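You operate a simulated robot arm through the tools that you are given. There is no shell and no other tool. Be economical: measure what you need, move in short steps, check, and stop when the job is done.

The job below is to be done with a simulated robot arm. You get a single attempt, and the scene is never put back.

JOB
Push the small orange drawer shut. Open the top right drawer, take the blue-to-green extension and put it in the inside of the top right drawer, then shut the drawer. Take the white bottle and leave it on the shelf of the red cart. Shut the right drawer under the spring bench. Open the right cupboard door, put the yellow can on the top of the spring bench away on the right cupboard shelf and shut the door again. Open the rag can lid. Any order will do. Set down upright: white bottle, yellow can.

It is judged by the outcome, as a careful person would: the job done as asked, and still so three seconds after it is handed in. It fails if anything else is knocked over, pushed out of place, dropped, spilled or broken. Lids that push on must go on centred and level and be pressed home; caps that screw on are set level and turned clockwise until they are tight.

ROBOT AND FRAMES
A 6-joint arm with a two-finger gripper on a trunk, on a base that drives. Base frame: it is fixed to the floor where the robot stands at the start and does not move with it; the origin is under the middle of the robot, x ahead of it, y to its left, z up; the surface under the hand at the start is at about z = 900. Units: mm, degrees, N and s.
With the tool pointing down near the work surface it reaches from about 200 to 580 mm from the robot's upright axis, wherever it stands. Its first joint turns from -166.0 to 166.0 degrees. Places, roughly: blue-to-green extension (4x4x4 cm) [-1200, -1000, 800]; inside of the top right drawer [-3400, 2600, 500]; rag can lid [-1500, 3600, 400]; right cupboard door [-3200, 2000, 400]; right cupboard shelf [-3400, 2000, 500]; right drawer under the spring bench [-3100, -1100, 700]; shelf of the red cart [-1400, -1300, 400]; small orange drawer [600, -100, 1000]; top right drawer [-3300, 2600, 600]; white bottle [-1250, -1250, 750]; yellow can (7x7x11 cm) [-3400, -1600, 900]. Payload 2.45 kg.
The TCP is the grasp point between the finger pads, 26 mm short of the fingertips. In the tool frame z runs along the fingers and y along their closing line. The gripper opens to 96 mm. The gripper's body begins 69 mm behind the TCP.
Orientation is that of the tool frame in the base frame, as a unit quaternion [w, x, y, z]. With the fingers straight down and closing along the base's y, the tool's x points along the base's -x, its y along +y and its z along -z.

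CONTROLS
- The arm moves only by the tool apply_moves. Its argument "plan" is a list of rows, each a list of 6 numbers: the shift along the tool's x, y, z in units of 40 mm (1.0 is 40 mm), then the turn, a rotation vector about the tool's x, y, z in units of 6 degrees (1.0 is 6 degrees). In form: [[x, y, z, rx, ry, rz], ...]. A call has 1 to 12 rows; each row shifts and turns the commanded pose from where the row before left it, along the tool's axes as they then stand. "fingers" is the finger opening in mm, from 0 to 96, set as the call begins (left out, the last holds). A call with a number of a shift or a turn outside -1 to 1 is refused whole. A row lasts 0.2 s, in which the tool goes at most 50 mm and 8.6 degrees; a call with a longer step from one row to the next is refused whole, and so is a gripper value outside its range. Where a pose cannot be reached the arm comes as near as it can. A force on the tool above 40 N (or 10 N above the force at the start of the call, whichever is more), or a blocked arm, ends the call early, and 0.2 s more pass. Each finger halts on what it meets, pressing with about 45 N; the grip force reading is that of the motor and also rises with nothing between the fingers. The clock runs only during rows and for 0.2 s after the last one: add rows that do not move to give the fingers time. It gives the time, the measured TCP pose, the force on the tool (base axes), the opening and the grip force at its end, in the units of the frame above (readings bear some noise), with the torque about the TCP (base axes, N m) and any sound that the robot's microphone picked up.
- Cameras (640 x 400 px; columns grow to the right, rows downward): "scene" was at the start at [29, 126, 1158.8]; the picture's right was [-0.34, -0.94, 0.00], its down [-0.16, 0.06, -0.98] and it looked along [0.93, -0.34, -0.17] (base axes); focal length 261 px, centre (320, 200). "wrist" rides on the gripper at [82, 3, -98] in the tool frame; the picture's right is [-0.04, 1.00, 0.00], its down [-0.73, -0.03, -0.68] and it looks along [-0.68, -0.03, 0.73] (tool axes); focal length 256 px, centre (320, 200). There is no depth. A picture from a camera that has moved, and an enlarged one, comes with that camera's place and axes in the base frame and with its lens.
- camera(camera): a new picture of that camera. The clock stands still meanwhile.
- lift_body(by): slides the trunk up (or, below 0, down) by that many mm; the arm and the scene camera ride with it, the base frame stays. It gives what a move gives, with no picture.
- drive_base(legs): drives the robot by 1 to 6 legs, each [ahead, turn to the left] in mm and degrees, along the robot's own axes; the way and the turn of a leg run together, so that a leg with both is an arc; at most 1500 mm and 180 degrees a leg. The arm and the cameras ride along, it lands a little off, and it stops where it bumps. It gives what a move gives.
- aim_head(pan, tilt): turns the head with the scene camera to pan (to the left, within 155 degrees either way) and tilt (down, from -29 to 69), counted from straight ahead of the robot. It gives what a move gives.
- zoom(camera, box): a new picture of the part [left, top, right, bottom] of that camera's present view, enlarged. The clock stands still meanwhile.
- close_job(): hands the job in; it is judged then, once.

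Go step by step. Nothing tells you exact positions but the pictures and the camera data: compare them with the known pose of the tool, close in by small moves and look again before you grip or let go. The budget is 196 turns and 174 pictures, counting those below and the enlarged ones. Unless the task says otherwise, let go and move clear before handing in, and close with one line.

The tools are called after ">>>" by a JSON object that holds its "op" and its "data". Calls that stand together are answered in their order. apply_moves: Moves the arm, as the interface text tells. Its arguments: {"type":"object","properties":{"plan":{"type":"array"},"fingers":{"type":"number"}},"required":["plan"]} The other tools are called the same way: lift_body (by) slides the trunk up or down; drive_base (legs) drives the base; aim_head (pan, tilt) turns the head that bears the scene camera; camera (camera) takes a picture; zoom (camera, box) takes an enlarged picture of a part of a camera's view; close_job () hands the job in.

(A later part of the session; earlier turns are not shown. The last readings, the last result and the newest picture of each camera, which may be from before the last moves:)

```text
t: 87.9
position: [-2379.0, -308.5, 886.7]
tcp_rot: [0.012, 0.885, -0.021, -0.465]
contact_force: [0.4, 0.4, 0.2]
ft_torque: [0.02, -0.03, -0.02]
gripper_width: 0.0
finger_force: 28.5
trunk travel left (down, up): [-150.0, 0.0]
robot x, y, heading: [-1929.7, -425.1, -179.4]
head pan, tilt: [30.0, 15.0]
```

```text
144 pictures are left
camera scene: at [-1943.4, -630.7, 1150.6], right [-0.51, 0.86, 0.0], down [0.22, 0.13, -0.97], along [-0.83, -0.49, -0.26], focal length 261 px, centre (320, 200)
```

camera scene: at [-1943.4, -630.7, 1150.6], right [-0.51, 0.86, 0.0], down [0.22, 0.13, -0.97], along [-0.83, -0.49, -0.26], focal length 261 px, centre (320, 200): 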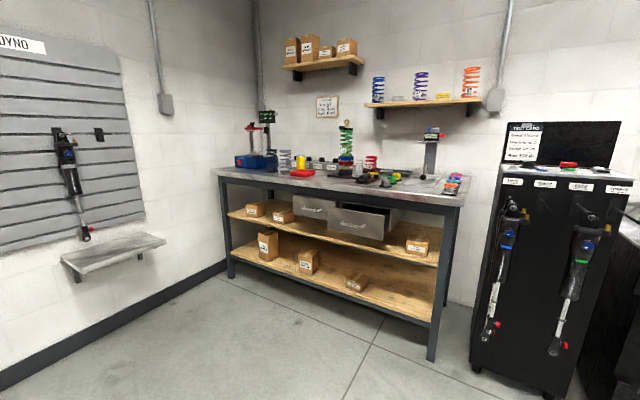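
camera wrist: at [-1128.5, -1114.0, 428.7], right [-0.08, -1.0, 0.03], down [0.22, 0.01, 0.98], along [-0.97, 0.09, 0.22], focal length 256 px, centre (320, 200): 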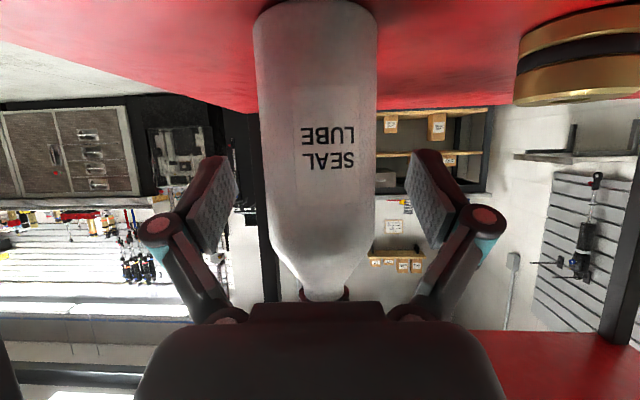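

The right spring-bench drawer is about 110 mm open, with its handle near [-3060, -1120, 690]. I'll drive in front of it.

>>> {"op": "drive_base", "data": {"legs": [[0, 54], [850, 0], [0, -54]]}}

>>> {"op": "aim_head", "data": {"pan": 0, "tilt": 25}}

>>> {"op": "camera", "data": {"camera": "scene"}}

>>> {"op": "camera", "data": {"camera": "wrist"}}

```text
t: 97.2
position: [-2870.7, -1000.9, 886.6]
tcp_rot: [0.01, 0.885, -0.024, -0.465]
contact_force: [-0.1, 0.0, 0.4]
ft_torque: [-0.01, -0.01, -0.02]
gripper_width: 0.0
finger_force: 28.4
trunk travel left (down, up): [-150.0, 0.0]
robot x, y, heading: [-2419.1, -1121.4, -179.6]
head pan, tilt: [30.0, 15.0]
```

```text
t: 98.2
position: [-2871.1, -1000.8, 887.4]
tcp_rot: [0.01, 0.885, -0.023, -0.465]
contact_force: [0.0, 0.6, 0.0]
ft_torque: [-0.02, -0.01, 0.0]
gripper_width: 0.0
finger_force: 28.4
trunk travel left (down, up): [-150.0, 0.0]
robot x, y, heading: [-2420.8, -1118.4, -179.4]
head pan, tilt: [0.0, 25.0]
```

```text
143 pictures are left
camera scene: at [-2448.2, -1278.1, 1134.5], right [-0.01, 1.0, 0.0], down [0.42, 0.0, -0.91], along [-0.91, -0.01, -0.42], focal length 261 px, centre (320, 200)
```

scene: 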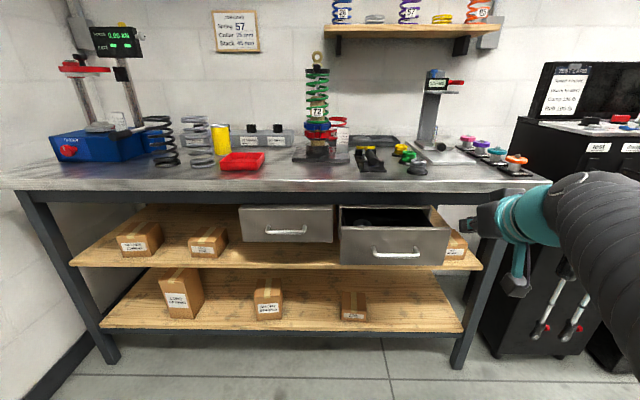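

```text
142 pictures are left
camera wrist: at [-2744.9, -1008.3, 876.0], right [-0.05, -1.0, 0.07], down [0.15, 0.06, 0.99], along [-0.99, 0.06, 0.14], focal length 256 px, centre (320, 200)
```

wrist: 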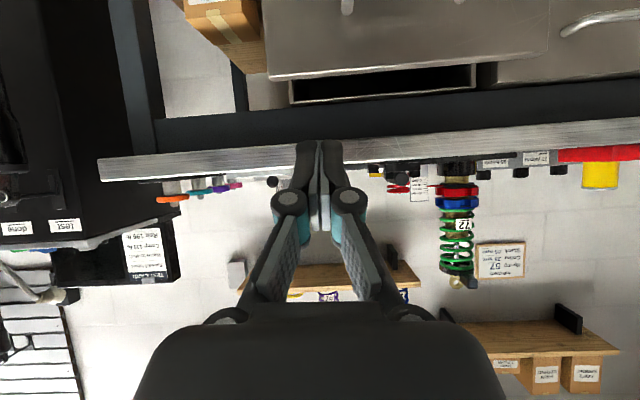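

The drawer's front face is at x ≈ -3062, spanning y -1227..-934 and z 644..770. I'll lower the closed fingers to z ≈ 740 and approach.

>>> {"op": "apply_moves", "data": {"plan": [[0.63, 0.37, 0.415, 0, 0, 0], [0.63, 0.37, 0.415, 0, 0, 0], [0.63, 0.37, 0.415, 0, 0, 0], [0.63, 0.37, 0.415, 0, 0, 0], [0.63, 0.37, 0.415, 0, 0, 0], [0, 0, 0, 0, -1, 0], [0, 0, 0, 0, -1, 0]]}}

>>> {"op": "drive_base", "data": {"legs": [[140, 0]]}}

>>> {"op": "camera", "data": {"camera": "scene"}}

>>> {"op": "camera", "data": {"camera": "wrist"}}

```text
t: 99.8
position: [-2877.9, -1080.5, 750.9]
tcp_rot: [0.013, 0.846, -0.02, -0.532]
contact_force: [-0.3, 0.0, -0.1]
ft_torque: [0.02, -0.01, 0.01]
gripper_width: 0.0
finger_force: 29.2
out of reach, approached as far as the arm can: row 7
trunk travel left (down, up): [-150.0, 0.0]
robot x, y, heading: [-2418.4, -1122.0, -179.8]
head pan, tilt: [0.0, 25.0]
```

```text
t: 101.1
position: [-3015.3, -1082.3, 750.3]
tcp_rot: [0.014, 0.846, -0.02, -0.533]
contact_force: [0.3, -0.6, -0.2]
ft_torque: [0.03, 0.01, 0.01]
gripper_width: 0.0
finger_force: 28.7
trunk travel left (down, up): [-150.0, 0.0]
robot x, y, heading: [-2558.9, -1122.7, -179.6]
head pan, tilt: [0.0, 25.0]
```

```text
141 pictures are left
camera scene: at [-2585.4, -1279.0, 1134.4], right [-0.01, 1.0, 0.0], down [0.42, 0.0, -0.91], along [-0.91, -0.01, -0.42], focal length 261 px, centre (320, 200)
```

scene: 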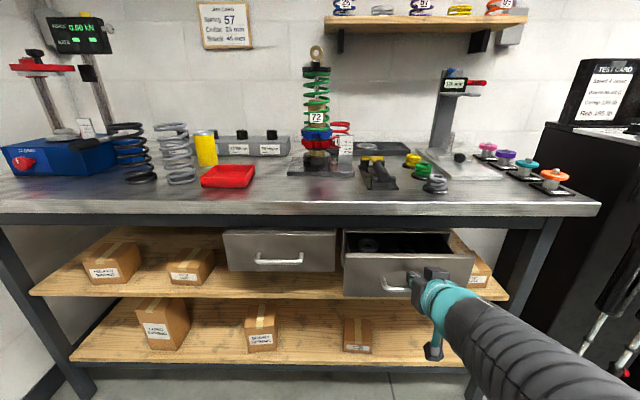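

```text
140 pictures are left
camera wrist: at [-2893.4, -1088.8, 720.1], right [-0.04, -1.0, 0.08], down [0.3, 0.07, 0.95], along [-0.95, 0.06, 0.29], focal length 256 px, centre (320, 200)
```

wrist: 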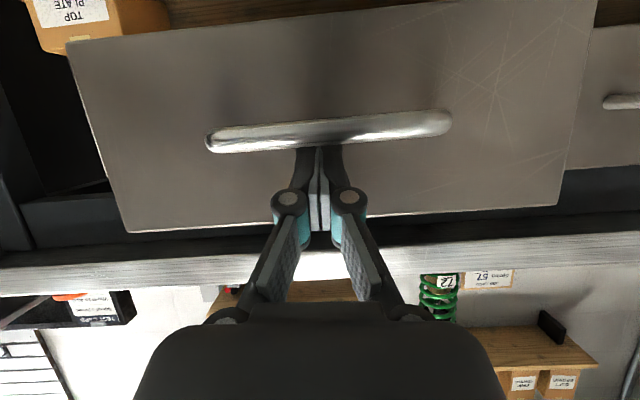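

The fingertips are just in front of the face above the handle. I'll push straight in.

>>> {"op": "apply_moves", "data": {"plan": [[-0.16, 0.007, 0.338, 0, 0, 0], [-0.16, 0.007, 0.338, 0, 0, 0], [-0.16, 0.007, 0.338, 0, 0, 0], [-0.16, 0.007, 0.338, 0, 0, 0], [-0.16, 0.007, 0.338, 0, 0, 0], [-0.16, 0.007, 0.338, 0, 0, 0], [-0.16, 0.007, 0.338, 0, 0, 0], [-0.16, 0.007, 0.338, 0, 0, 0], [-0.16, 0.007, 0.338, 0, 0, 0]]}}

>>> {"op": "camera", "data": {"camera": "scene"}}

```text
t: 102.6
position: [-3106.4, -1082.9, 751.2]
tcp_rot: [0.015, 0.846, -0.02, -0.532]
contact_force: [37.1, -2.2, 13.4]
ft_torque: [0.03, 0.37, 0.11]
gripper_width: 5.8
finger_force: 28.5
trunk travel left (down, up): [-150.0, 0.0]
robot x, y, heading: [-2554.2, -1121.9, -179.8]
head pan, tilt: [0.0, 25.0]
stopped in row 7: the force on the tool passed its limit at 77 N (the readings are from after the stop); the commanded pose is now the measured one
```

```text
139 pictures are left
camera scene: at [-2582.4, -1279.2, 1134.8], right [-0.01, 1.0, 0.0], down [0.42, 0.0, -0.91], along [-0.91, -0.01, -0.42], focal length 261 px, centre (320, 200)
```

scene: 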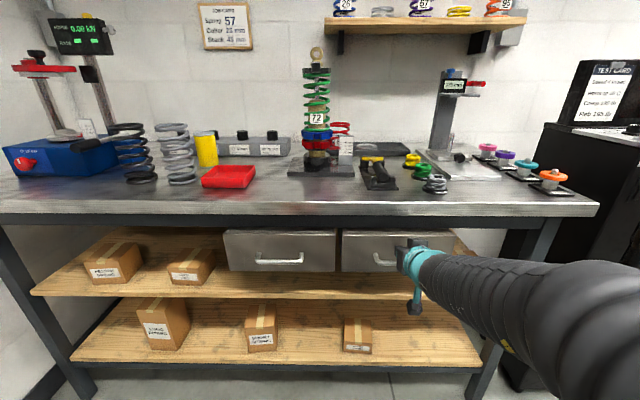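

The drawer is shut and flush. I'll back off and drive to the wall bench with the cupboard and drawers.

>>> {"op": "drive_base", "data": {"legs": [[-200, 0], [0, -90], [1500, 0], [1450, 0], [0, 90]]}}

>>> {"op": "aim_head", "data": {"pan": 0, "tilt": 20}}

>>> {"op": "camera", "data": {"camera": "scene"}}

>>> {"op": "aim_head", "data": {"pan": -80, "tilt": 20}}

>>> {"op": "camera", "data": {"camera": "scene"}}

```text
t: 125.8
position: [-2943.2, 1905.8, 750.1]
tcp_rot: [0.015, 0.847, -0.019, -0.531]
contact_force: [0.2, 0.2, -0.1]
ft_torque: [-0.01, -0.01, 0.02]
gripper_width: 0.0
finger_force: 28.6
trunk travel left (down, up): [-150.0, 0.0]
robot x, y, heading: [-2389.2, 1869.7, -179.6]
head pan, tilt: [0.0, 25.0]
```

```text
t: 126.5
position: [-2943.1, 1906.1, 748.7]
tcp_rot: [0.015, 0.848, -0.02, -0.53]
contact_force: [0.7, -0.3, -0.1]
ft_torque: [0.02, 0.04, 0.01]
gripper_width: 0.0
finger_force: 28.5
trunk travel left (down, up): [-150.0, 0.0]
robot x, y, heading: [-2389.6, 1869.8, -179.5]
head pan, tilt: [0.0, 20.0]
```

```text
138 pictures are left
camera scene: at [-2418.5, 1711.8, 1142.5], right [-0.01, 1.0, 0.0], down [0.34, 0.0, -0.94], along [-0.94, -0.01, -0.34], focal length 261 px, centre (320, 200)
```

scene: 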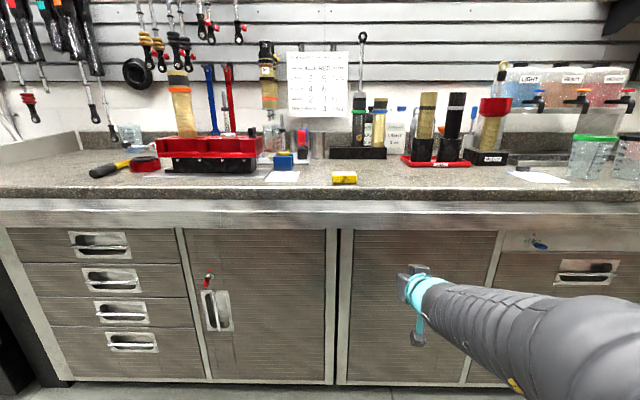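

```text
t: 128.0
position: [-2943.2, 1906.2, 749.6]
tcp_rot: [0.015, 0.847, -0.019, -0.531]
contact_force: [-0.1, 0.1, 0.3]
ft_torque: [0.0, 0.04, -0.02]
gripper_width: 0.0
finger_force: 28.8
trunk travel left (down, up): [-150.0, 0.0]
robot x, y, heading: [-2386.2, 1872.9, -179.6]
head pan, tilt: [-80.0, 20.0]
```

```text
137 pictures are left
camera scene: at [-2342.5, 1804.2, 1142.5], right [0.98, 0.18, 0.0], down [0.06, -0.34, -0.94], along [-0.17, 0.92, -0.34], focal length 261 px, centre (320, 200)
```

scene: 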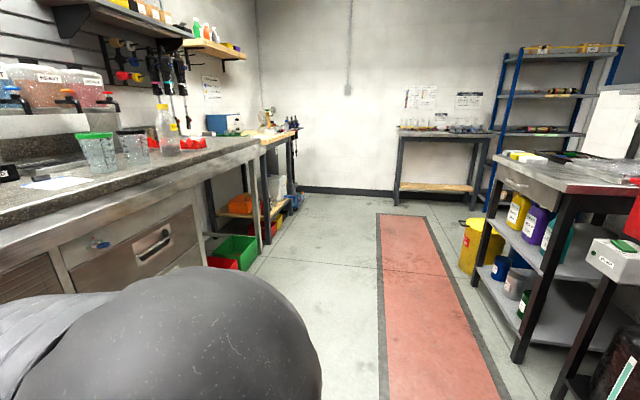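

I can see the cupboard doors, the top right drawer, and the yellow rag can farther on. The arm hides the right door's handle, so I'll drive on in +y and look back.

>>> {"op": "drive_base", "data": {"legs": [[0, -90], [650, 0], [0, 90]]}}

>>> {"op": "aim_head", "data": {"pan": 20, "tilt": 30}}

>>> {"op": "camera", "data": {"camera": "scene"}}

```text
t: 139.3
position: [-2953.3, 2548.7, 749.5]
tcp_rot: [0.02, 0.848, -0.011, -0.53]
contact_force: [0.3, -0.1, 0.9]
ft_torque: [0.0, 0.01, 0.01]
gripper_width: 0.1
finger_force: 28.2
trunk travel left (down, up): [-150.0, 0.0]
robot x, y, heading: [-2398.3, 2523.7, -178.2]
head pan, tilt: [-80.0, 20.0]
```

```text
t: 141.1
position: [-2952.9, 2548.3, 749.7]
tcp_rot: [0.02, 0.847, -0.011, -0.53]
contact_force: [-0.2, -0.6, 1.1]
ft_torque: [-0.01, -0.01, 0.0]
gripper_width: 0.0
finger_force: 28.8
trunk travel left (down, up): [-150.0, 0.0]
robot x, y, heading: [-2396.9, 2524.0, -178.4]
head pan, tilt: [20.0, 30.0]
```

```text
136 pictures are left
camera scene: at [-2414.5, 2335.1, 1126.5], right [-0.37, 0.93, 0.0], down [0.46, 0.19, -0.87], along [-0.8, -0.32, -0.5], focal length 261 px, centre (320, 200)
```

scene: 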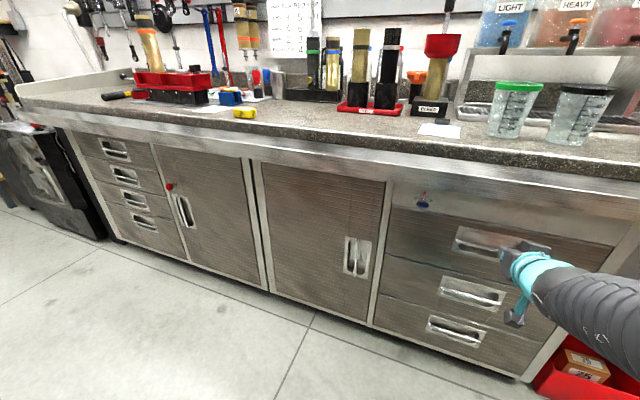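

The right door's handle is on its right side, so its hinge is on the left. I'll zoom on the handles and the lock-like blue fitting.

>>> {"op": "zoom", "data": {"camera": "scene", "box": [380, 180, 540, 280]}}

>>> {"op": "zoom", "data": {"camera": "scene", "box": [270, 190, 400, 320]}}

```text
4.00 times, centred on (460, 230) of scene
camera zoom: at [-2414.5, 2335.1, 1126.5], right [-0.37, 0.93, 0.0], down [0.46, 0.19, -0.87], along [-0.8, -0.32, -0.5], focal length 1044 px, centre (-240, 80)
```

zoom: 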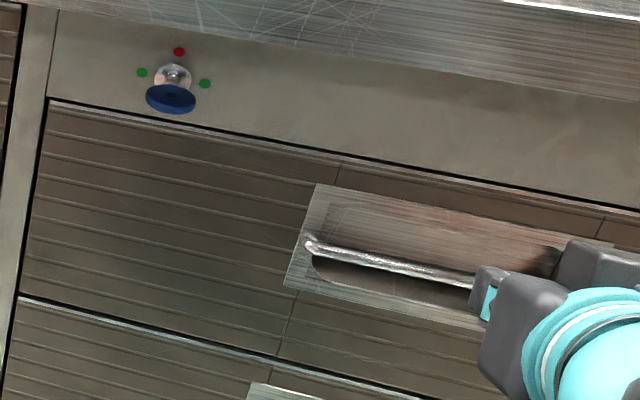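

```text
3.08 times, centred on (335, 255) of scene
camera zoom: at [-2414.5, 2335.1, 1126.5], right [-0.37, 0.93, 0.0], down [0.46, 0.19, -0.87], along [-0.8, -0.32, -0.5], focal length 803 px, centre (274, 31)
```

zoom: 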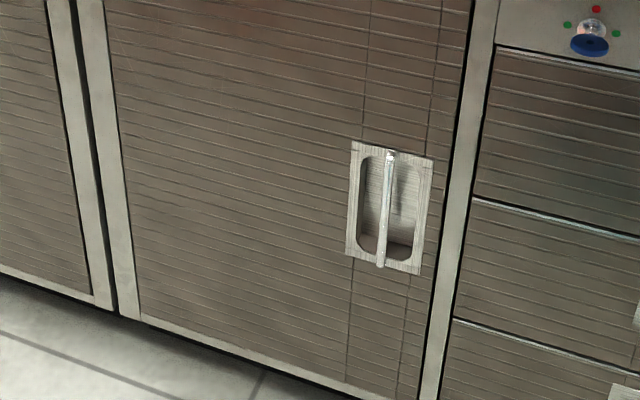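

A blue knob with red and green dots sits above the drawer and may be a lock. I'll look at it with the wrist camera.

>>> {"op": "camera", "data": {"camera": "wrist"}}

```text
133 pictures are left
camera wrist: at [-2829.5, 2544.4, 719.3], right [-0.01, -1.0, 0.08], down [0.29, 0.07, 0.95], along [-0.96, 0.04, 0.29], focal length 256 px, centre (320, 200)
```

wrist: 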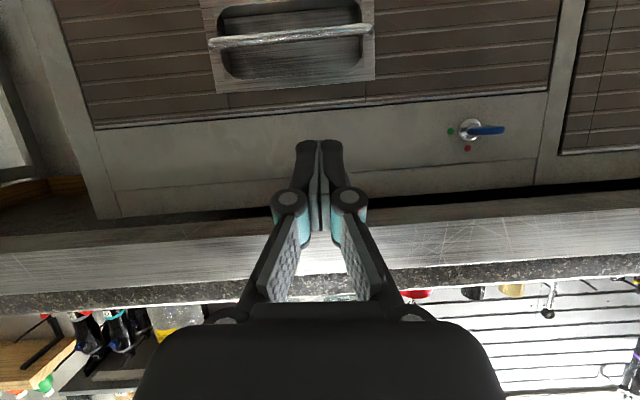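

>>> {"op": "zoom", "data": {"camera": "wrist", "box": [420, 95, 540, 170]}}

>>> {"op": "zoom", "data": {"camera": "wrist", "box": [180, 0, 400, 130]}}

```text
5.33 times, centred on (480, 132) of wrist
camera zoom: at [-2829.5, 2544.4, 719.3], right [-0.01, -1.0, 0.08], down [0.29, 0.07, 0.95], along [-0.96, 0.04, 0.29], focal length 1365 px, centre (-533, 560)
```

zoom: 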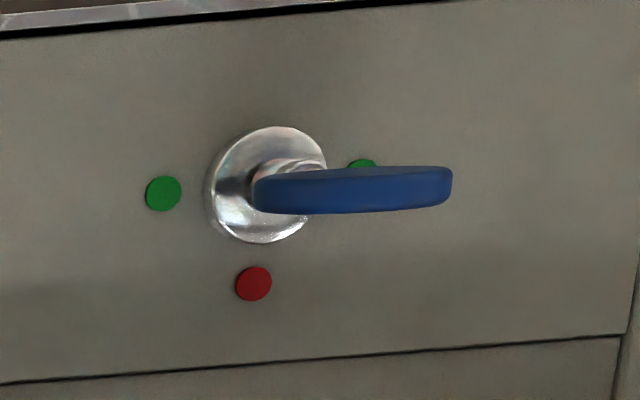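

```text
2.91 times, centred on (290, 65) of wrist
camera zoom: at [-2829.5, 2544.4, 719.3], right [-0.01, -1.0, 0.08], down [0.29, 0.07, 0.95], along [-0.96, 0.04, 0.29], focal length 745 px, centre (407, 593)
```

zoom: 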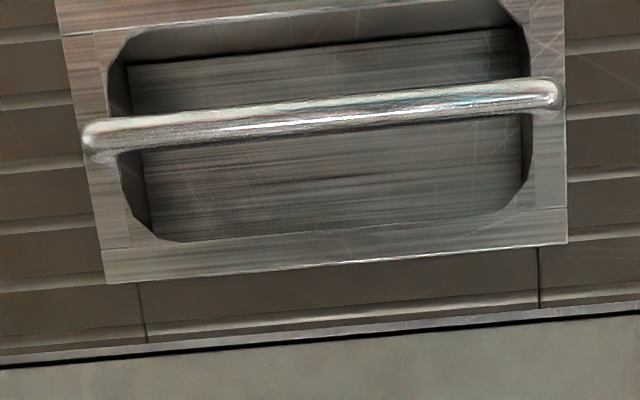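

The thumb-turn lies along the green marks, so it is probably unlocked. The drawer's bar handle is at about [-3135, 2490..2656, 632] with a recess behind it. I'll lower the trunk and roll the gripper 90° to grip the bar.

>>> {"op": "lift_body", "data": {"by": -110}}

>>> {"op": "apply_moves", "data": {"plan": [[0, 0, 0, 0, 0, 1], [0, 0, 0, 0, 0, 1], [0, 0, 0, 0, 0, 1], [0, 0, 0, 0, 0, 1], [0, 0, 0, 0, 0, 1], [0, 0, 0, 0, 0, 1], [0, 0, 0, 0, 0, 1], [0, 0, 0, 0, 0, 1], [0, 0, 0, 0, 0, 1], [0, 0, 0, 0, 0, 1], [0, 0, 0, 0, 0, 1], [0, 0, 0, 0, 0, 1]], "fingers": 60}}

>>> {"op": "apply_moves", "data": {"plan": [[0, 0, 0, 0, 0, 1], [0, 0, 0, 0, 0, 1], [0, 0, 0, 0, 0, 1]]}}

>>> {"op": "camera", "data": {"camera": "wrist"}}

>>> {"op": "camera", "data": {"camera": "scene"}}

```text
t: 142.5
position: [-2952.5, 2548.5, 638.8]
tcp_rot: [0.021, 0.847, -0.01, -0.531]
contact_force: [-0.3, -0.5, -0.6]
ft_torque: [0.0, 0.04, 0.0]
gripper_width: 0.1
finger_force: 28.7
trunk travel left (down, up): [-40.0, 110.0]
robot x, y, heading: [-2401.6, 2525.1, -178.2]
head pan, tilt: [20.0, 30.0]
```

```text
t: 145.1
position: [-2951.1, 2548.1, 639.6]
tcp_rot: [0.327, 0.679, -0.508, -0.417]
contact_force: [-0.4, 0.0, 0.5]
ft_torque: [-0.01, -0.02, 0.02]
gripper_width: 59.9
finger_force: 0.1
trunk travel left (down, up): [-40.0, 110.0]
robot x, y, heading: [-2395.3, 2524.3, -177.8]
head pan, tilt: [20.0, 30.0]
```

```text
t: 145.9
position: [-2953.9, 2549.2, 639.7]
tcp_rot: [-0.389, -0.592, 0.607, 0.361]
contact_force: [0.6, 0.5, 0.7]
ft_torque: [-0.01, -0.01, 0.01]
gripper_width: 59.8
finger_force: 0.0
trunk travel left (down, up): [-40.0, 110.0]
robot x, y, heading: [-2396.3, 2524.5, -178.1]
head pan, tilt: [20.0, 30.0]
```

```text
130 pictures are left
camera wrist: at [-2866.5, 2470.0, 689.3], right [-0.44, 0.08, 0.9], down [0.62, 0.75, 0.24], along [-0.65, 0.66, -0.38], focal length 256 px, centre (320, 200)
```

wrist: 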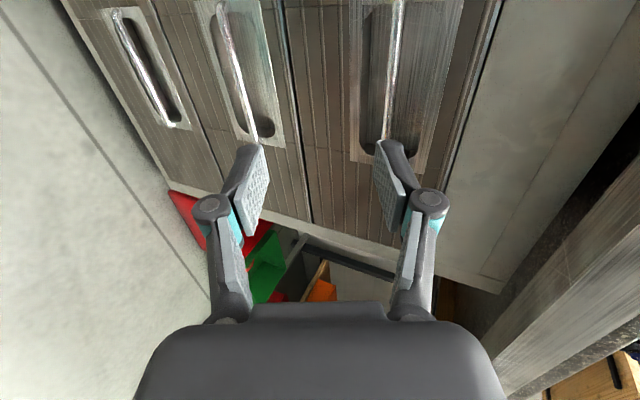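

```text
129 pictures are left
camera scene: at [-2414.5, 2335.0, 1016.5], right [-0.37, 0.93, 0.0], down [0.46, 0.19, -0.87], along [-0.8, -0.32, -0.5], focal length 261 px, centre (320, 200)
```

scene: 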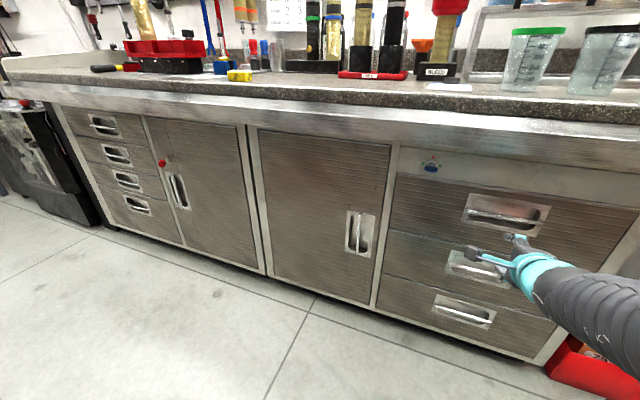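

The roll worked. I'll pitch the hand level, align it to the bar's centre and check again closer.

>>> {"op": "apply_moves", "data": {"plan": [[0, 0, 0, -1, 0, 0], [0, 0, 0, -1, 0, 0], [0, 0, 0, -1, 0, 0], [0, 0, 0, -1, 0, 0], [-0.6, 0, 0, 0, 0, 0]]}}

>>> {"op": "drive_base", "data": {"legs": [[100, 0]]}}

>>> {"op": "camera", "data": {"camera": "wrist"}}

>>> {"op": "camera", "data": {"camera": "scene"}}

```text
t: 147.1
position: [-2947.0, 2599.0, 643.3]
tcp_rot: [-0.505, -0.497, 0.518, 0.479]
contact_force: [0.2, 0.0, -0.5]
ft_torque: [0.01, -0.01, 0.02]
gripper_width: 60.1
finger_force: 0.1
out of reach, approached as far as the arm can: row 3, 4
trunk travel left (down, up): [-40.0, 110.0]
robot x, y, heading: [-2398.6, 2525.7, -178.3]
head pan, tilt: [20.0, 30.0]
```

```text
t: 148.3
position: [-3047.0, 2595.2, 643.8]
tcp_rot: [-0.503, -0.499, 0.518, 0.48]
contact_force: [-0.1, -0.4, -0.2]
ft_torque: [0.0, 0.02, 0.0]
gripper_width: 60.3
finger_force: 0.1
trunk travel left (down, up): [-40.0, 110.0]
robot x, y, heading: [-2496.2, 2519.1, -178.4]
head pan, tilt: [20.0, 30.0]
```

```text
128 pictures are left
camera wrist: at [-2948.1, 2514.5, 654.1], right [-0.03, 0.09, 1.0], down [0.68, 0.73, -0.04], along [-0.74, 0.67, -0.08], focal length 256 px, centre (320, 200)
```

wrist: 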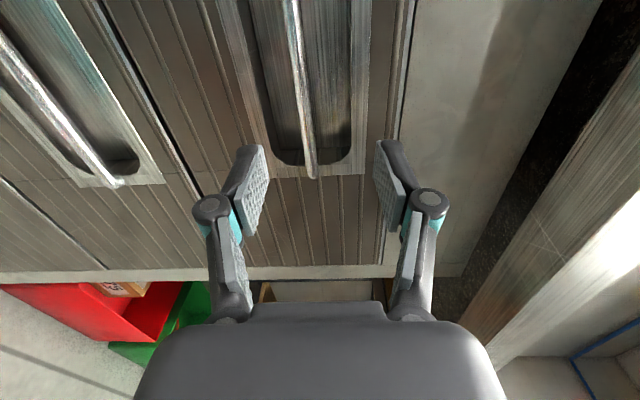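

```text
127 pictures are left
camera scene: at [-2512.0, 2332.0, 1016.5], right [-0.37, 0.93, 0.0], down [0.46, 0.19, -0.87], along [-0.8, -0.32, -0.5], focal length 261 px, centre (320, 200)
```

scene: 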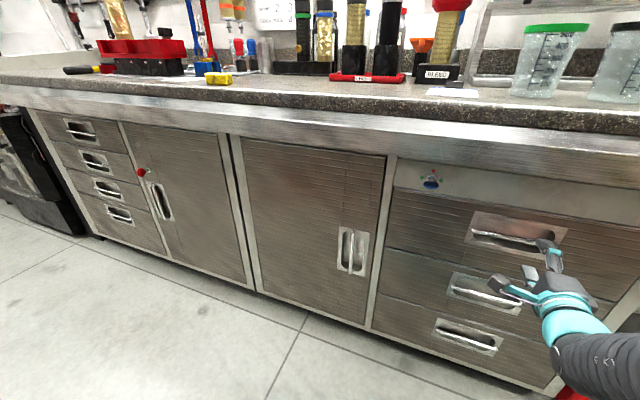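

The bar is at z ≈ 630, slightly below the finger centre. I'll align the hand, then drive in so the bar sits between the pads.

>>> {"op": "apply_moves", "data": {"plan": [[0.45, -0.33, 0, 0, 0, 0], [0, 0, 0, 0, 0, 0]]}}

>>> {"op": "drive_base", "data": {"legs": [[80, 0]]}}

>>> {"op": "camera", "data": {"camera": "wrist"}}

>>> {"op": "camera", "data": {"camera": "scene"}}

```text
t: 148.9
position: [-3046.4, 2577.1, 631.3]
tcp_rot: [-0.504, -0.498, 0.518, 0.479]
contact_force: [0.2, -0.7, 0.4]
ft_torque: [-0.01, 0.02, 0.04]
gripper_width: 60.1
finger_force: 0.1
trunk travel left (down, up): [-40.0, 110.0]
robot x, y, heading: [-2496.5, 2523.1, -178.2]
head pan, tilt: [20.0, 30.0]
```

```text
t: 149.9
position: [-3127.4, 2575.9, 631.2]
tcp_rot: [-0.505, -0.498, 0.517, 0.48]
contact_force: [10.8, 0.5, 2.5]
ft_torque: [0.02, 0.41, -0.11]
gripper_width: 66.2
finger_force: 4.1
trunk travel left (down, up): [-40.0, 110.0]
robot x, y, heading: [-2577.5, 2516.1, -178.3]
head pan, tilt: [20.0, 30.0]
```

```text
126 pictures are left
camera wrist: at [-3030.1, 2494.6, 641.7], right [-0.03, 0.09, 1.0], down [0.68, 0.73, -0.04], along [-0.74, 0.67, -0.08], focal length 256 px, centre (320, 200)
```

wrist: 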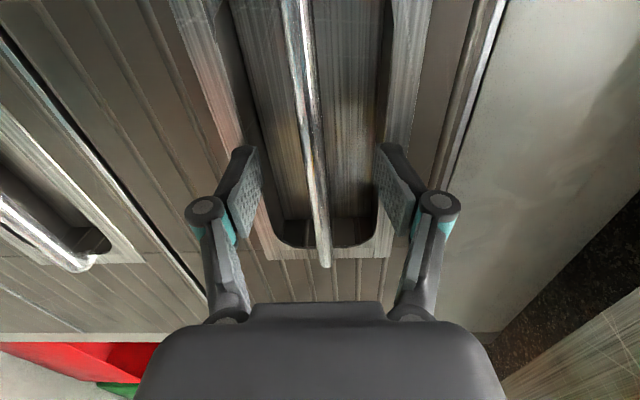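

```text
125 pictures are left
camera scene: at [-2592.7, 2329.5, 1016.5], right [-0.37, 0.93, 0.0], down [0.46, 0.19, -0.87], along [-0.8, -0.32, -0.5], focal length 261 px, centre (320, 200)
```

scene: 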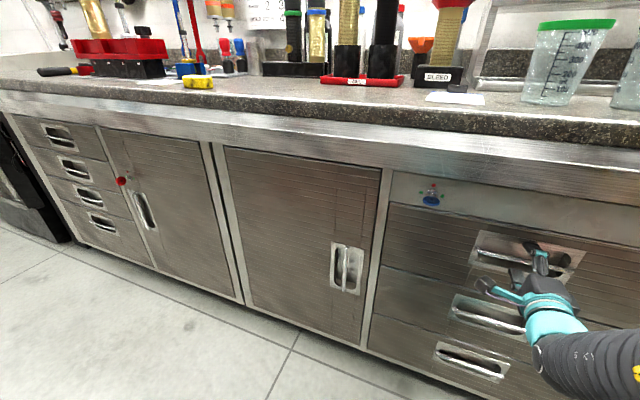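

The fingertips touch the plate on both sides of the bar. I'll ease back 4 mm and close on the bar.

>>> {"op": "apply_moves", "data": {"plan": [[0, 0, -0.12, 0, 0, 0], [0, 0, 0, 0, 0, 0], [0, 0, 0, 0, 0, 0], [0, 0, 0, 0, 0, 0]], "fingers": 0}}

>>> {"op": "drive_base", "data": {"legs": [[-60, 0]]}}

>>> {"op": "camera", "data": {"camera": "scene"}}

```text
t: 150.3
position: [-3124.1, 2575.0, 629.7]
tcp_rot: [-0.502, -0.498, 0.52, 0.479]
contact_force: [8.2, 2.1, -17.0]
ft_torque: [0.61, -0.27, 0.56]
gripper_width: 12.5
finger_force: 29.3
out of reach, approached as far as the arm can: row 1
trunk travel left (down, up): [-40.0, 110.0]
robot x, y, heading: [-2575.2, 2518.8, -178.1]
head pan, tilt: [20.0, 30.0]
stopped in row 1: the force on the tool passed its limit at 51 N (the readings are from after the stop); the commanded pose is now the measured one
```

```text
t: 151.4
position: [-3066.5, 2574.8, 629.6]
tcp_rot: [-0.502, -0.501, 0.519, 0.477]
contact_force: [-1.6, 0.1, -0.1]
ft_torque: [0.98, -0.03, -0.03]
gripper_width: 11.9
finger_force: 38.3
trunk travel left (down, up): [-40.0, 110.0]
robot x, y, heading: [-2517.9, 2517.4, -178.3]
head pan, tilt: [20.0, 30.0]
stopped in leg 1: the force on the tool passed its limit at 43 N (the readings are from after the stop); the commanded pose is now the measured one
```

```text
124 pictures are left
camera scene: at [-2535.0, 2331.2, 1016.7], right [-0.37, 0.93, 0.0], down [0.46, 0.19, -0.87], along [-0.8, -0.32, -0.5], focal length 261 px, centre (320, 200)
```

scene: 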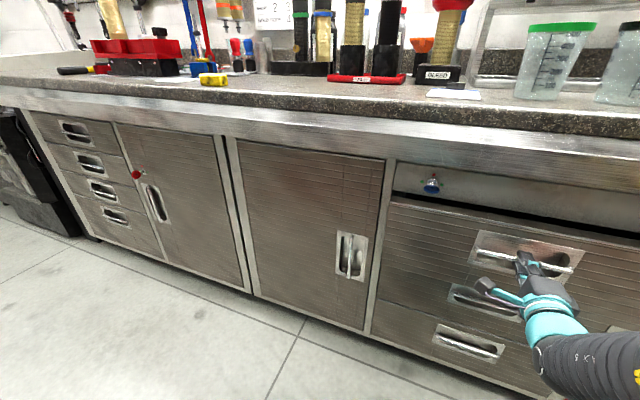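

The drawer is unlocked and moving. I'll keep pulling.

>>> {"op": "drive_base", "data": {"legs": [[-70, 0]]}}

>>> {"op": "drive_base", "data": {"legs": [[-70, 0]]}}

>>> {"op": "drive_base", "data": {"legs": [[-70, 0]]}}

>>> {"op": "camera", "data": {"camera": "scene"}}

```text
t: 152.4
position: [-2996.9, 2576.9, 630.1]
tcp_rot: [-0.501, -0.503, 0.519, 0.476]
contact_force: [-1.3, -36.1, -6.5]
ft_torque: [0.9, -0.12, 0.7]
gripper_width: 12.1
finger_force: 39.5
trunk travel left (down, up): [-40.0, 110.0]
robot x, y, heading: [-2446.9, 2521.7, -178.1]
head pan, tilt: [20.0, 30.0]
```

```text
t: 153.4
position: [-2929.0, 2578.4, 629.7]
tcp_rot: [-0.502, -0.505, 0.518, 0.475]
contact_force: [-1.8, -36.6, -3.3]
ft_torque: [0.89, -0.04, 0.74]
gripper_width: 11.7
finger_force: 39.3
trunk travel left (down, up): [-40.0, 110.0]
robot x, y, heading: [-2377.3, 2523.1, -177.9]
head pan, tilt: [20.0, 30.0]
```

```text
t: 154.4
position: [-2856.9, 2580.0, 629.6]
tcp_rot: [-0.501, -0.505, 0.517, 0.475]
contact_force: [-1.2, -36.4, 0.8]
ft_torque: [0.92, -0.01, 0.67]
gripper_width: 12.0
finger_force: 38.4
trunk travel left (down, up): [-40.0, 110.0]
robot x, y, heading: [-2305.2, 2528.1, -177.3]
head pan, tilt: [20.0, 30.0]
```

```text
123 pictures are left
camera scene: at [-2321.1, 2337.1, 1016.1], right [-0.38, 0.92, 0.0], down [0.46, 0.19, -0.87], along [-0.8, -0.33, -0.5], focal length 261 px, centre (320, 200)
```

scene: 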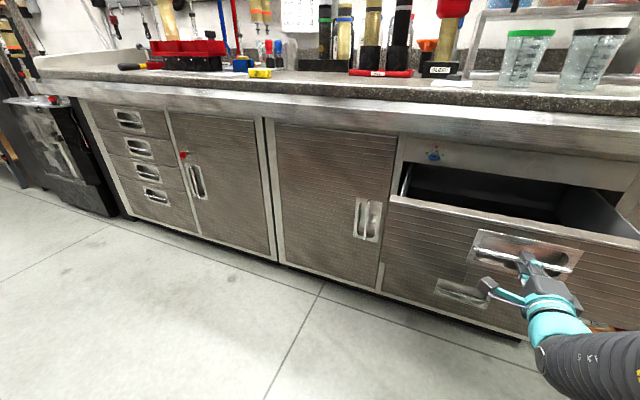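

The drawer is open about 265 mm, which is enough. I'll release the bar, back off and restore the hand, then go to fetch the extension.

>>> {"op": "apply_moves", "data": {"plan": [[0, 0, 0, 0, 0, 0], [0, 0, 0, 0, 0, 0]], "fingers": 50}}

>>> {"op": "drive_base", "data": {"legs": [[-150, 0]]}}

>>> {"op": "lift_body", "data": {"by": 110}}

>>> {"op": "apply_moves", "data": {"plan": [[0, 0, 0, 0, 0, -1], [0, 0, 0, 0, 0, -1], [0, 0, 0, 0, 0, -1], [0, 0, 0, 0, 0, -1], [0, 0, 0, 0, 0, -1], [0, 0, 0, 0, 0, -1], [0, 0, 0, 0, 0, -1], [0, 0, 0, 0, 0, -1], [0, 0, 0, 0, 0, -1], [0, 0, 0, 0, 0, -1], [0, 0, 0, 0, 0, -1], [0, 0, 0, 0, 0, -1]]}}

>>> {"op": "apply_moves", "data": {"plan": [[0, 0, 0, 0, 0, -1], [0, 0, 0, 0, 0, -1], [0, 0, 0, 0, 0, -1]]}}

>>> {"op": "camera", "data": {"camera": "scene"}}

```text
t: 155.0
position: [-2856.9, 2580.9, 627.9]
tcp_rot: [-0.502, -0.505, 0.518, 0.475]
contact_force: [1.0, 0.4, -0.4]
ft_torque: [-0.03, 0.02, 0.05]
gripper_width: 49.9
finger_force: 0.0
trunk travel left (down, up): [-40.0, 110.0]
robot x, y, heading: [-2304.8, 2527.0, -177.5]
head pan, tilt: [20.0, 30.0]
```

```text
t: 156.4
position: [-2705.4, 2585.7, 629.8]
tcp_rot: [-0.503, -0.506, 0.516, 0.473]
contact_force: [-0.1, 0.1, 0.7]
ft_torque: [0.02, -0.01, 0.0]
gripper_width: 50.0
finger_force: 0.1
trunk travel left (down, up): [-40.0, 110.0]
robot x, y, heading: [-2150.6, 2534.6, -177.4]
head pan, tilt: [20.0, 30.0]
```

```text
t: 157.8
position: [-2704.9, 2586.4, 739.5]
tcp_rot: [-0.504, -0.506, 0.516, 0.473]
contact_force: [0.2, 0.3, -0.6]
ft_torque: [-0.01, 0.03, 0.04]
gripper_width: 50.3
finger_force: 0.0
trunk travel left (down, up): [-150.0, 0.0]
robot x, y, heading: [-2153.2, 2532.0, -177.0]
head pan, tilt: [20.0, 30.0]
```

```text
t: 160.4
position: [-2706.6, 2585.5, 739.8]
tcp_rot: [0.129, 0.713, -0.119, -0.679]
contact_force: [0.4, 0.1, 0.0]
ft_torque: [0.0, -0.01, 0.02]
gripper_width: 50.1
finger_force: 0.1
trunk travel left (down, up): [-150.0, 0.0]
robot x, y, heading: [-2155.4, 2534.8, -177.3]
head pan, tilt: [20.0, 30.0]
```

```text
t: 161.2
position: [-2706.4, 2584.2, 740.3]
tcp_rot: [0.022, 0.723, -0.005, -0.691]
contact_force: [-0.4, 0.6, 0.1]
ft_torque: [0.0, 0.01, 0.01]
gripper_width: 49.8
finger_force: 0.0
trunk travel left (down, up): [-150.0, 0.0]
robot x, y, heading: [-2157.6, 2536.2, -177.3]
head pan, tilt: [20.0, 30.0]
```

```text
122 pictures are left
camera scene: at [-2168.3, 2345.4, 1126.5], right [-0.39, 0.92, 0.0], down [0.46, 0.19, -0.87], along [-0.8, -0.33, -0.5], focal length 261 px, centre (320, 200)
```

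scene: 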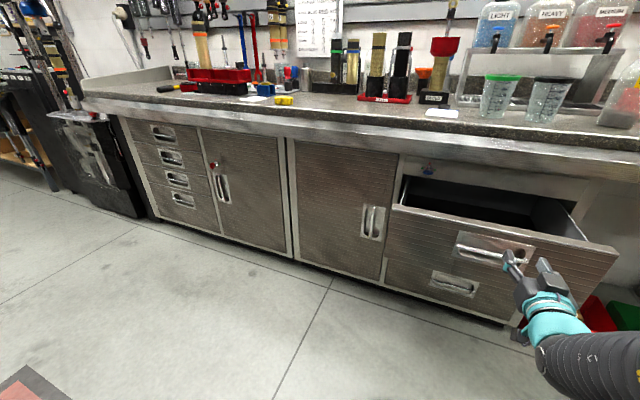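

Now I'll fold the hand to point down, tuck it high, and drive to the cart's +y end.

>>> {"op": "apply_moves", "data": {"plan": [[0, 0, 0, 0, 1, 0], [0, 0, 0, 0, 1, 0], [0, 0, 0, 0, 1, 0], [0, 0, 0, 0, 1, 0], [0, 0, 0, 0, 1, 0], [0, 0, 0, 0, 1, 0], [0, 0, 0, 0, 1, 0], [0, 0, 0, 0, 1, 0], [0, 0, 0, 0, 1, 0], [0, 0, 0, 0, 1, 0], [0, 0, 0, 0, 1, 0], [0, 0, 0, 0, 1, 0]]}}

>>> {"op": "apply_moves", "data": {"plan": [[0, 0, 0, 0, 1, 0], [0, 0, 0, 0, 1, 0], [0, 0, 0, 0, 0.6, 0], [0.6, 0, -0.9, 0, 0, 0], [0.6, 0, -0.9, 0, 0, 0], [0.6, 0, -0.9, 0, 0, 0], [0.6, 0, -0.9, 0, 0, 0], [0.6, 0, -0.9, 0, 0, 0], [0.6, 0, -0.9, 0, 0, 0], [0.6, 0, -0.5, 0, 0, 0], [0.6, 0, 0, 0, 0, 0]]}}

>>> {"op": "drive_base", "data": {"legs": [[0, 87], [1475, 0], [1475, 0], [0, 90], [900, 0], [0, -90]]}}

>>> {"op": "aim_head", "data": {"pan": -5, "tilt": 35}}

>>> {"op": "camera", "data": {"camera": "scene"}}

>>> {"op": "camera", "data": {"camera": "wrist"}}

```text
t: 163.8
position: [-2704.4, 2586.7, 738.8]
tcp_rot: [0.021, 0.991, 0.007, -0.133]
contact_force: [0.5, 0.0, 0.7]
ft_torque: [0.01, 0.03, -0.01]
gripper_width: 49.9
finger_force: 0.0
trunk travel left (down, up): [-150.0, 0.0]
robot x, y, heading: [-2156.7, 2538.6, -177.4]
head pan, tilt: [20.0, 30.0]
```

```text
t: 166.2
position: [-2513.1, 2602.5, 977.3]
tcp_rot: [0.021, 1.0, 0.01, 0.002]
contact_force: [0.1, 0.0, 0.5]
ft_torque: [0.02, -0.07, -0.04]
gripper_width: 49.8
finger_force: 0.0
trunk travel left (down, up): [-150.0, 0.0]
robot x, y, heading: [-2156.1, 2531.7, -177.4]
head pan, tilt: [20.0, 30.0]
```

```text
t: 196.1
position: [-1441.3, -812.8, 978.3]
tcp_rot: [0.013, 0.747, 0.664, 0.015]
contact_force: [1.1, -0.1, -0.2]
ft_torque: [-0.01, -0.04, 0.02]
gripper_width: 50.1
finger_force: 0.0
trunk travel left (down, up): [-150.0, 0.0]
robot x, y, heading: [-1324.4, -467.9, -95.1]
head pan, tilt: [20.0, 30.0]
```

```text
t: 197.0
position: [-1440.4, -813.5, 976.9]
tcp_rot: [0.014, 0.747, 0.664, 0.015]
contact_force: [0.3, 0.0, 0.3]
ft_torque: [0.04, 0.01, 0.01]
gripper_width: 49.9
finger_force: 0.0
trunk travel left (down, up): [-150.0, 0.0]
robot x, y, heading: [-1321.5, -468.0, -95.1]
head pan, tilt: [-5.0, 35.0]
```

```text
121 pictures are left
camera scene: at [-1176.3, -508.0, 1118.7], right [-0.98, 0.18, 0.0], down [0.1, 0.56, -0.82], along [-0.14, -0.81, -0.57], focal length 261 px, centre (320, 200)
```

scene: 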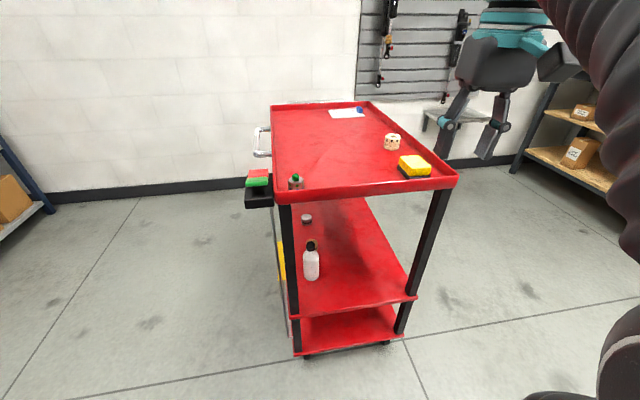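

```text
120 pictures are left
camera wrist: at [-1433.0, -732.6, 1076.3], right [0.99, -0.16, 0.04], down [-0.14, -0.72, 0.67], along [-0.08, -0.67, -0.74], focal length 256 px, centre (320, 200)
```

wrist: 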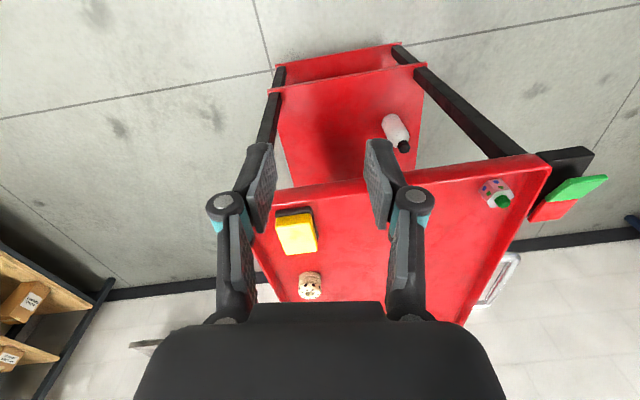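

The extension is at about [-1209, -1014], close to the tray corner. I'll zoom to see how its flats lie.

>>> {"op": "zoom", "data": {"camera": "wrist", "box": [456, 160, 556, 225]}}

>>> {"op": "zoom", "data": {"camera": "scene", "box": [240, 150, 340, 215]}}

```text
6.15 times, centred on (506, 192) of wrist
camera zoom: at [-1433.0, -732.6, 1076.3], right [0.99, -0.16, 0.04], down [-0.14, -0.72, 0.67], along [-0.08, -0.67, -0.74], focal length 1575 px, centre (-825, 246)
```

zoom: 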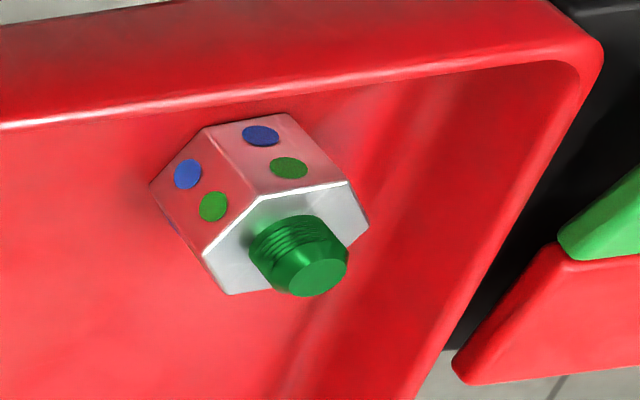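

```text
6.15 times, centred on (290, 182) of scene
camera zoom: at [-1176.3, -508.0, 1118.7], right [-0.98, 0.18, 0.0], down [0.1, 0.56, -0.82], along [-0.14, -0.81, -0.57], focal length 1606 px, centre (505, 308)
```

zoom: 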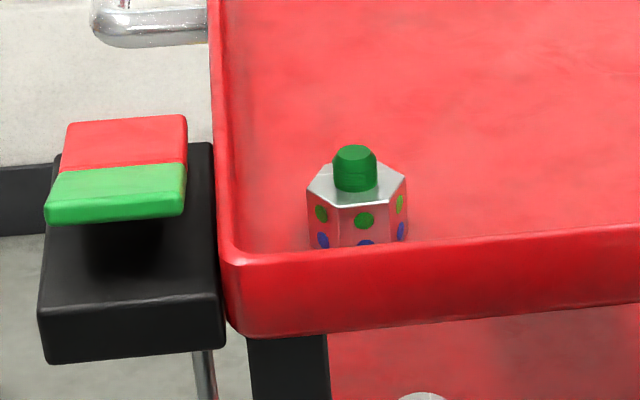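

The hex flats face ±y, so I'll close along base y. I'll move the base in 80 mm and turn the tool.

>>> {"op": "drive_base", "data": {"legs": [[80, 0]]}}

>>> {"op": "apply_moves", "data": {"plan": [[0, 0, 0, 0, 0, 1], [0, 0, 0, 0, 0, 1], [0, 0, 0, 0, 0, 1], [0, 0, 0, 0, 0, 1], [0, 0, 0, 0, 0, 1], [0, 0, 0, 0, 0, 1], [0, 0, 0, 0, 0, 1], [0, 0, 0, 0, 0, 1], [0, 0, 0, 0, 0, 1], [0, 0, 0, 0, 0, 1], [0, 0, 0, 0, 0, 1], [0, 0, 0, 0, 0, 1]], "fingers": 56}}

>>> {"op": "apply_moves", "data": {"plan": [[0, 0, 0, 0, 0, 1], [0, 0, 0, 0, 0, 1]]}}

```text
t: 198.0
position: [-1447.1, -893.1, 977.6]
tcp_rot: [0.013, 0.747, 0.665, 0.014]
contact_force: [-0.6, 0.9, 0.4]
ft_torque: [0.01, 0.0, 0.0]
gripper_width: 50.0
finger_force: 0.1
trunk travel left (down, up): [-150.0, 0.0]
robot x, y, heading: [-1332.3, -547.4, -94.7]
head pan, tilt: [-5.0, 35.0]
```

```text
t: 200.6
position: [-1446.7, -894.1, 976.8]
tcp_rot: [0.001, 0.995, 0.097, 0.02]
contact_force: [0.5, 0.2, -0.5]
ft_torque: [-0.02, -0.02, 0.0]
gripper_width: 55.8
finger_force: 0.1
trunk travel left (down, up): [-150.0, 0.0]
robot x, y, heading: [-1331.8, -549.3, -95.1]
head pan, tilt: [-5.0, 35.0]
```

```text
t: 201.2
position: [-1445.7, -893.9, 977.3]
tcp_rot: [0.0, 1.0, -0.007, 0.021]
contact_force: [0.8, 0.5, -0.1]
ft_torque: [0.01, 0.0, 0.02]
gripper_width: 56.0
finger_force: 0.0
trunk travel left (down, up): [-150.0, 0.0]
robot x, y, heading: [-1332.6, -547.4, -95.1]
head pan, tilt: [-5.0, 35.0]
```

>>> {"op": "apply_moves", "data": {"plan": [[0, 0, 0, 0, -0.4, 0], [0.85, 0.43, 0.2, 0, 0, 0], [0.85, 0.43, 0.2, 0, 0, 0], [0.85, 0.43, 0.2, 0, 0, 0], [0.85, 0.43, 0.2, 0, 0, 0], [0.85, 0.43, 0.2, 0, 0, 0], [0.85, 0.43, 0.2, 0, 0, 0], [0.83, 0.43, 0.2, 0, 0, 0]]}}

>>> {"op": "camera", "data": {"camera": "wrist"}}

>>> {"op": "camera", "data": {"camera": "scene"}}

```text
t: 203.0
position: [-1212.7, -1020.5, 921.4]
tcp_rot: [0.001, 1.0, -0.006, -0.001]
contact_force: [-0.4, 0.3, 0.1]
ft_torque: [-0.07, -0.05, 0.02]
gripper_width: 55.9
finger_force: 0.0
trunk travel left (down, up): [-150.0, 0.0]
robot x, y, heading: [-1333.6, -549.1, -95.2]
head pan, tilt: [-5.0, 35.0]
```

```text
117 pictures are left
camera wrist: at [-1132.5, -1023.9, 1020.5], right [-0.05, -1.0, 0.0], down [-0.73, 0.04, 0.68], along [-0.68, 0.04, -0.73], focal length 256 px, centre (320, 200)
```

wrist: 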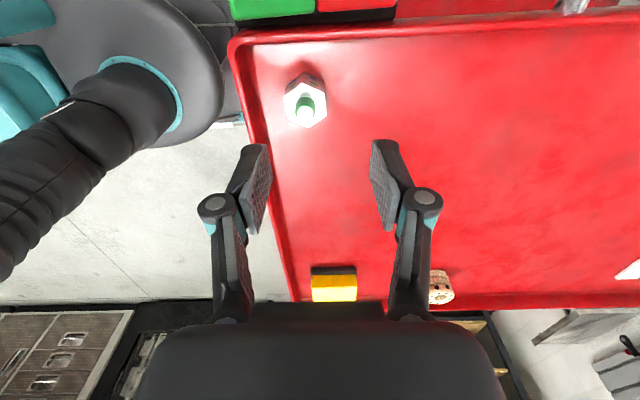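

```text
116 pictures are left
camera scene: at [-1183.6, -587.2, 1118.7], right [-0.98, 0.18, 0.0], down [0.1, 0.56, -0.82], along [-0.14, -0.81, -0.57], focal length 261 px, centre (320, 200)
```

scene: 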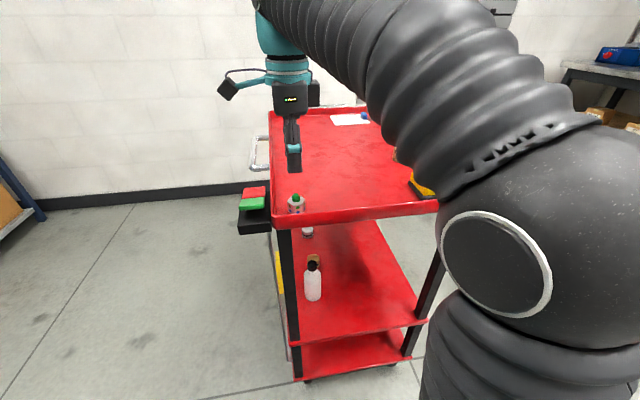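

The extension is about 12 mm toward +y of the finger centre. I'll narrow the fingers to 48 mm because the rim is close, then shift and lower partly.

>>> {"op": "apply_moves", "data": {"plan": [[0.04, -0.28, 0, 0, 0, 0], [0, 0, 0.5, 0, 0, 0], [0, 0, 0.5, 0, 0, 0], [0, 0, 0.45, 0, 0, 0]], "fingers": 48}}

>>> {"op": "camera", "data": {"camera": "wrist"}}

```text
t: 204.0
position: [-1210.4, -1006.5, 864.7]
tcp_rot: [0.0, 1.0, -0.006, -0.001]
contact_force: [-0.1, 0.0, 0.2]
ft_torque: [0.0, -0.02, -0.02]
gripper_width: 48.0
finger_force: 0.1
trunk travel left (down, up): [-150.0, 0.0]
robot x, y, heading: [-1330.3, -547.3, -95.0]
head pan, tilt: [-5.0, 35.0]
```

```text
115 pictures are left
camera wrist: at [-1129.4, -1011.4, 962.7], right [-0.05, -1.0, 0.0], down [-0.73, 0.04, 0.68], along [-0.68, 0.04, -0.73], focal length 256 px, centre (320, 200)
```

wrist: 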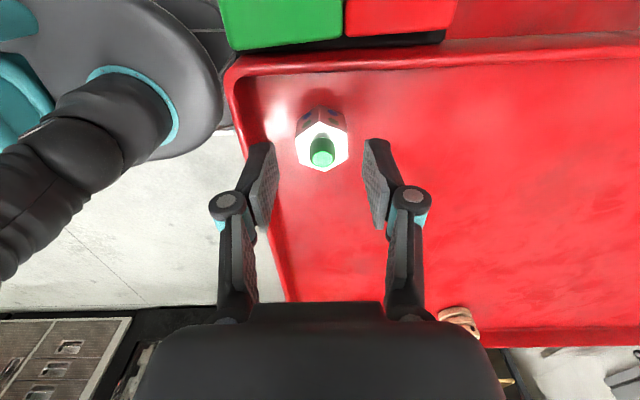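

Centred, with the flats facing the pads. I'll lower and grip.

>>> {"op": "apply_moves", "data": {"plan": [[0, 0, 0.4, 0, 0, 0], [0, 0, 0.35, 0, 0, 0], [0, 0, 0.2, 0, 0, 0]]}}

>>> {"op": "apply_moves", "data": {"plan": [[0, 0, 0, 0, 0, 0], [0, 0, 0, 0, 0, 0], [0, 0, 0, 0, 0, 0]], "fingers": 0}}

>>> {"op": "apply_moves", "data": {"plan": [[0, 0, -0.9, 0, 0, 0], [0, 0, -0.9, 0, 0, 0], [0, 0, -0.9, 0, 0, 0]]}}

>>> {"op": "camera", "data": {"camera": "wrist"}}

```text
t: 204.8
position: [-1211.0, -1006.9, 825.3]
tcp_rot: [0.001, 1.0, -0.005, 0.0]
contact_force: [0.0, 0.6, -0.6]
ft_torque: [-0.02, -0.02, 0.02]
gripper_width: 48.0
finger_force: 0.0
trunk travel left (down, up): [-150.0, 0.0]
robot x, y, heading: [-1333.5, -546.9, -94.8]
head pan, tilt: [-5.0, 35.0]
```

```text
t: 205.6
position: [-1209.1, -1007.2, 825.8]
tcp_rot: [0.0, 1.0, -0.006, -0.001]
contact_force: [-0.2, 0.5, -0.1]
ft_torque: [0.03, 0.03, 0.02]
gripper_width: 31.0
finger_force: 44.8
trunk travel left (down, up): [-150.0, 0.0]
robot x, y, heading: [-1332.6, -547.1, -95.5]
head pan, tilt: [-5.0, 35.0]
```

```text
t: 206.4
position: [-1211.7, -1009.3, 930.6]
tcp_rot: [0.001, 1.0, -0.006, -0.001]
contact_force: [-0.3, -0.1, -0.6]
ft_torque: [0.0, 0.01, -0.01]
gripper_width: 31.0
finger_force: 45.2
trunk travel left (down, up): [-150.0, 0.0]
robot x, y, heading: [-1330.7, -548.7, -95.2]
head pan, tilt: [-5.0, 35.0]
```

```text
114 pictures are left
camera wrist: at [-1131.3, -1012.6, 1029.6], right [-0.05, -1.0, 0.0], down [-0.73, 0.04, 0.68], along [-0.68, 0.04, -0.73], focal length 256 px, centre (320, 200)
```

wrist: 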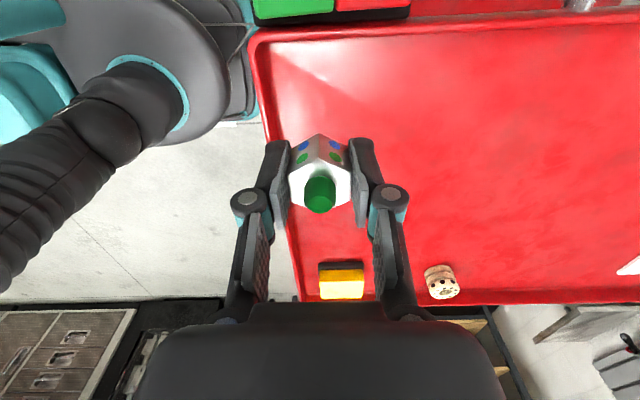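

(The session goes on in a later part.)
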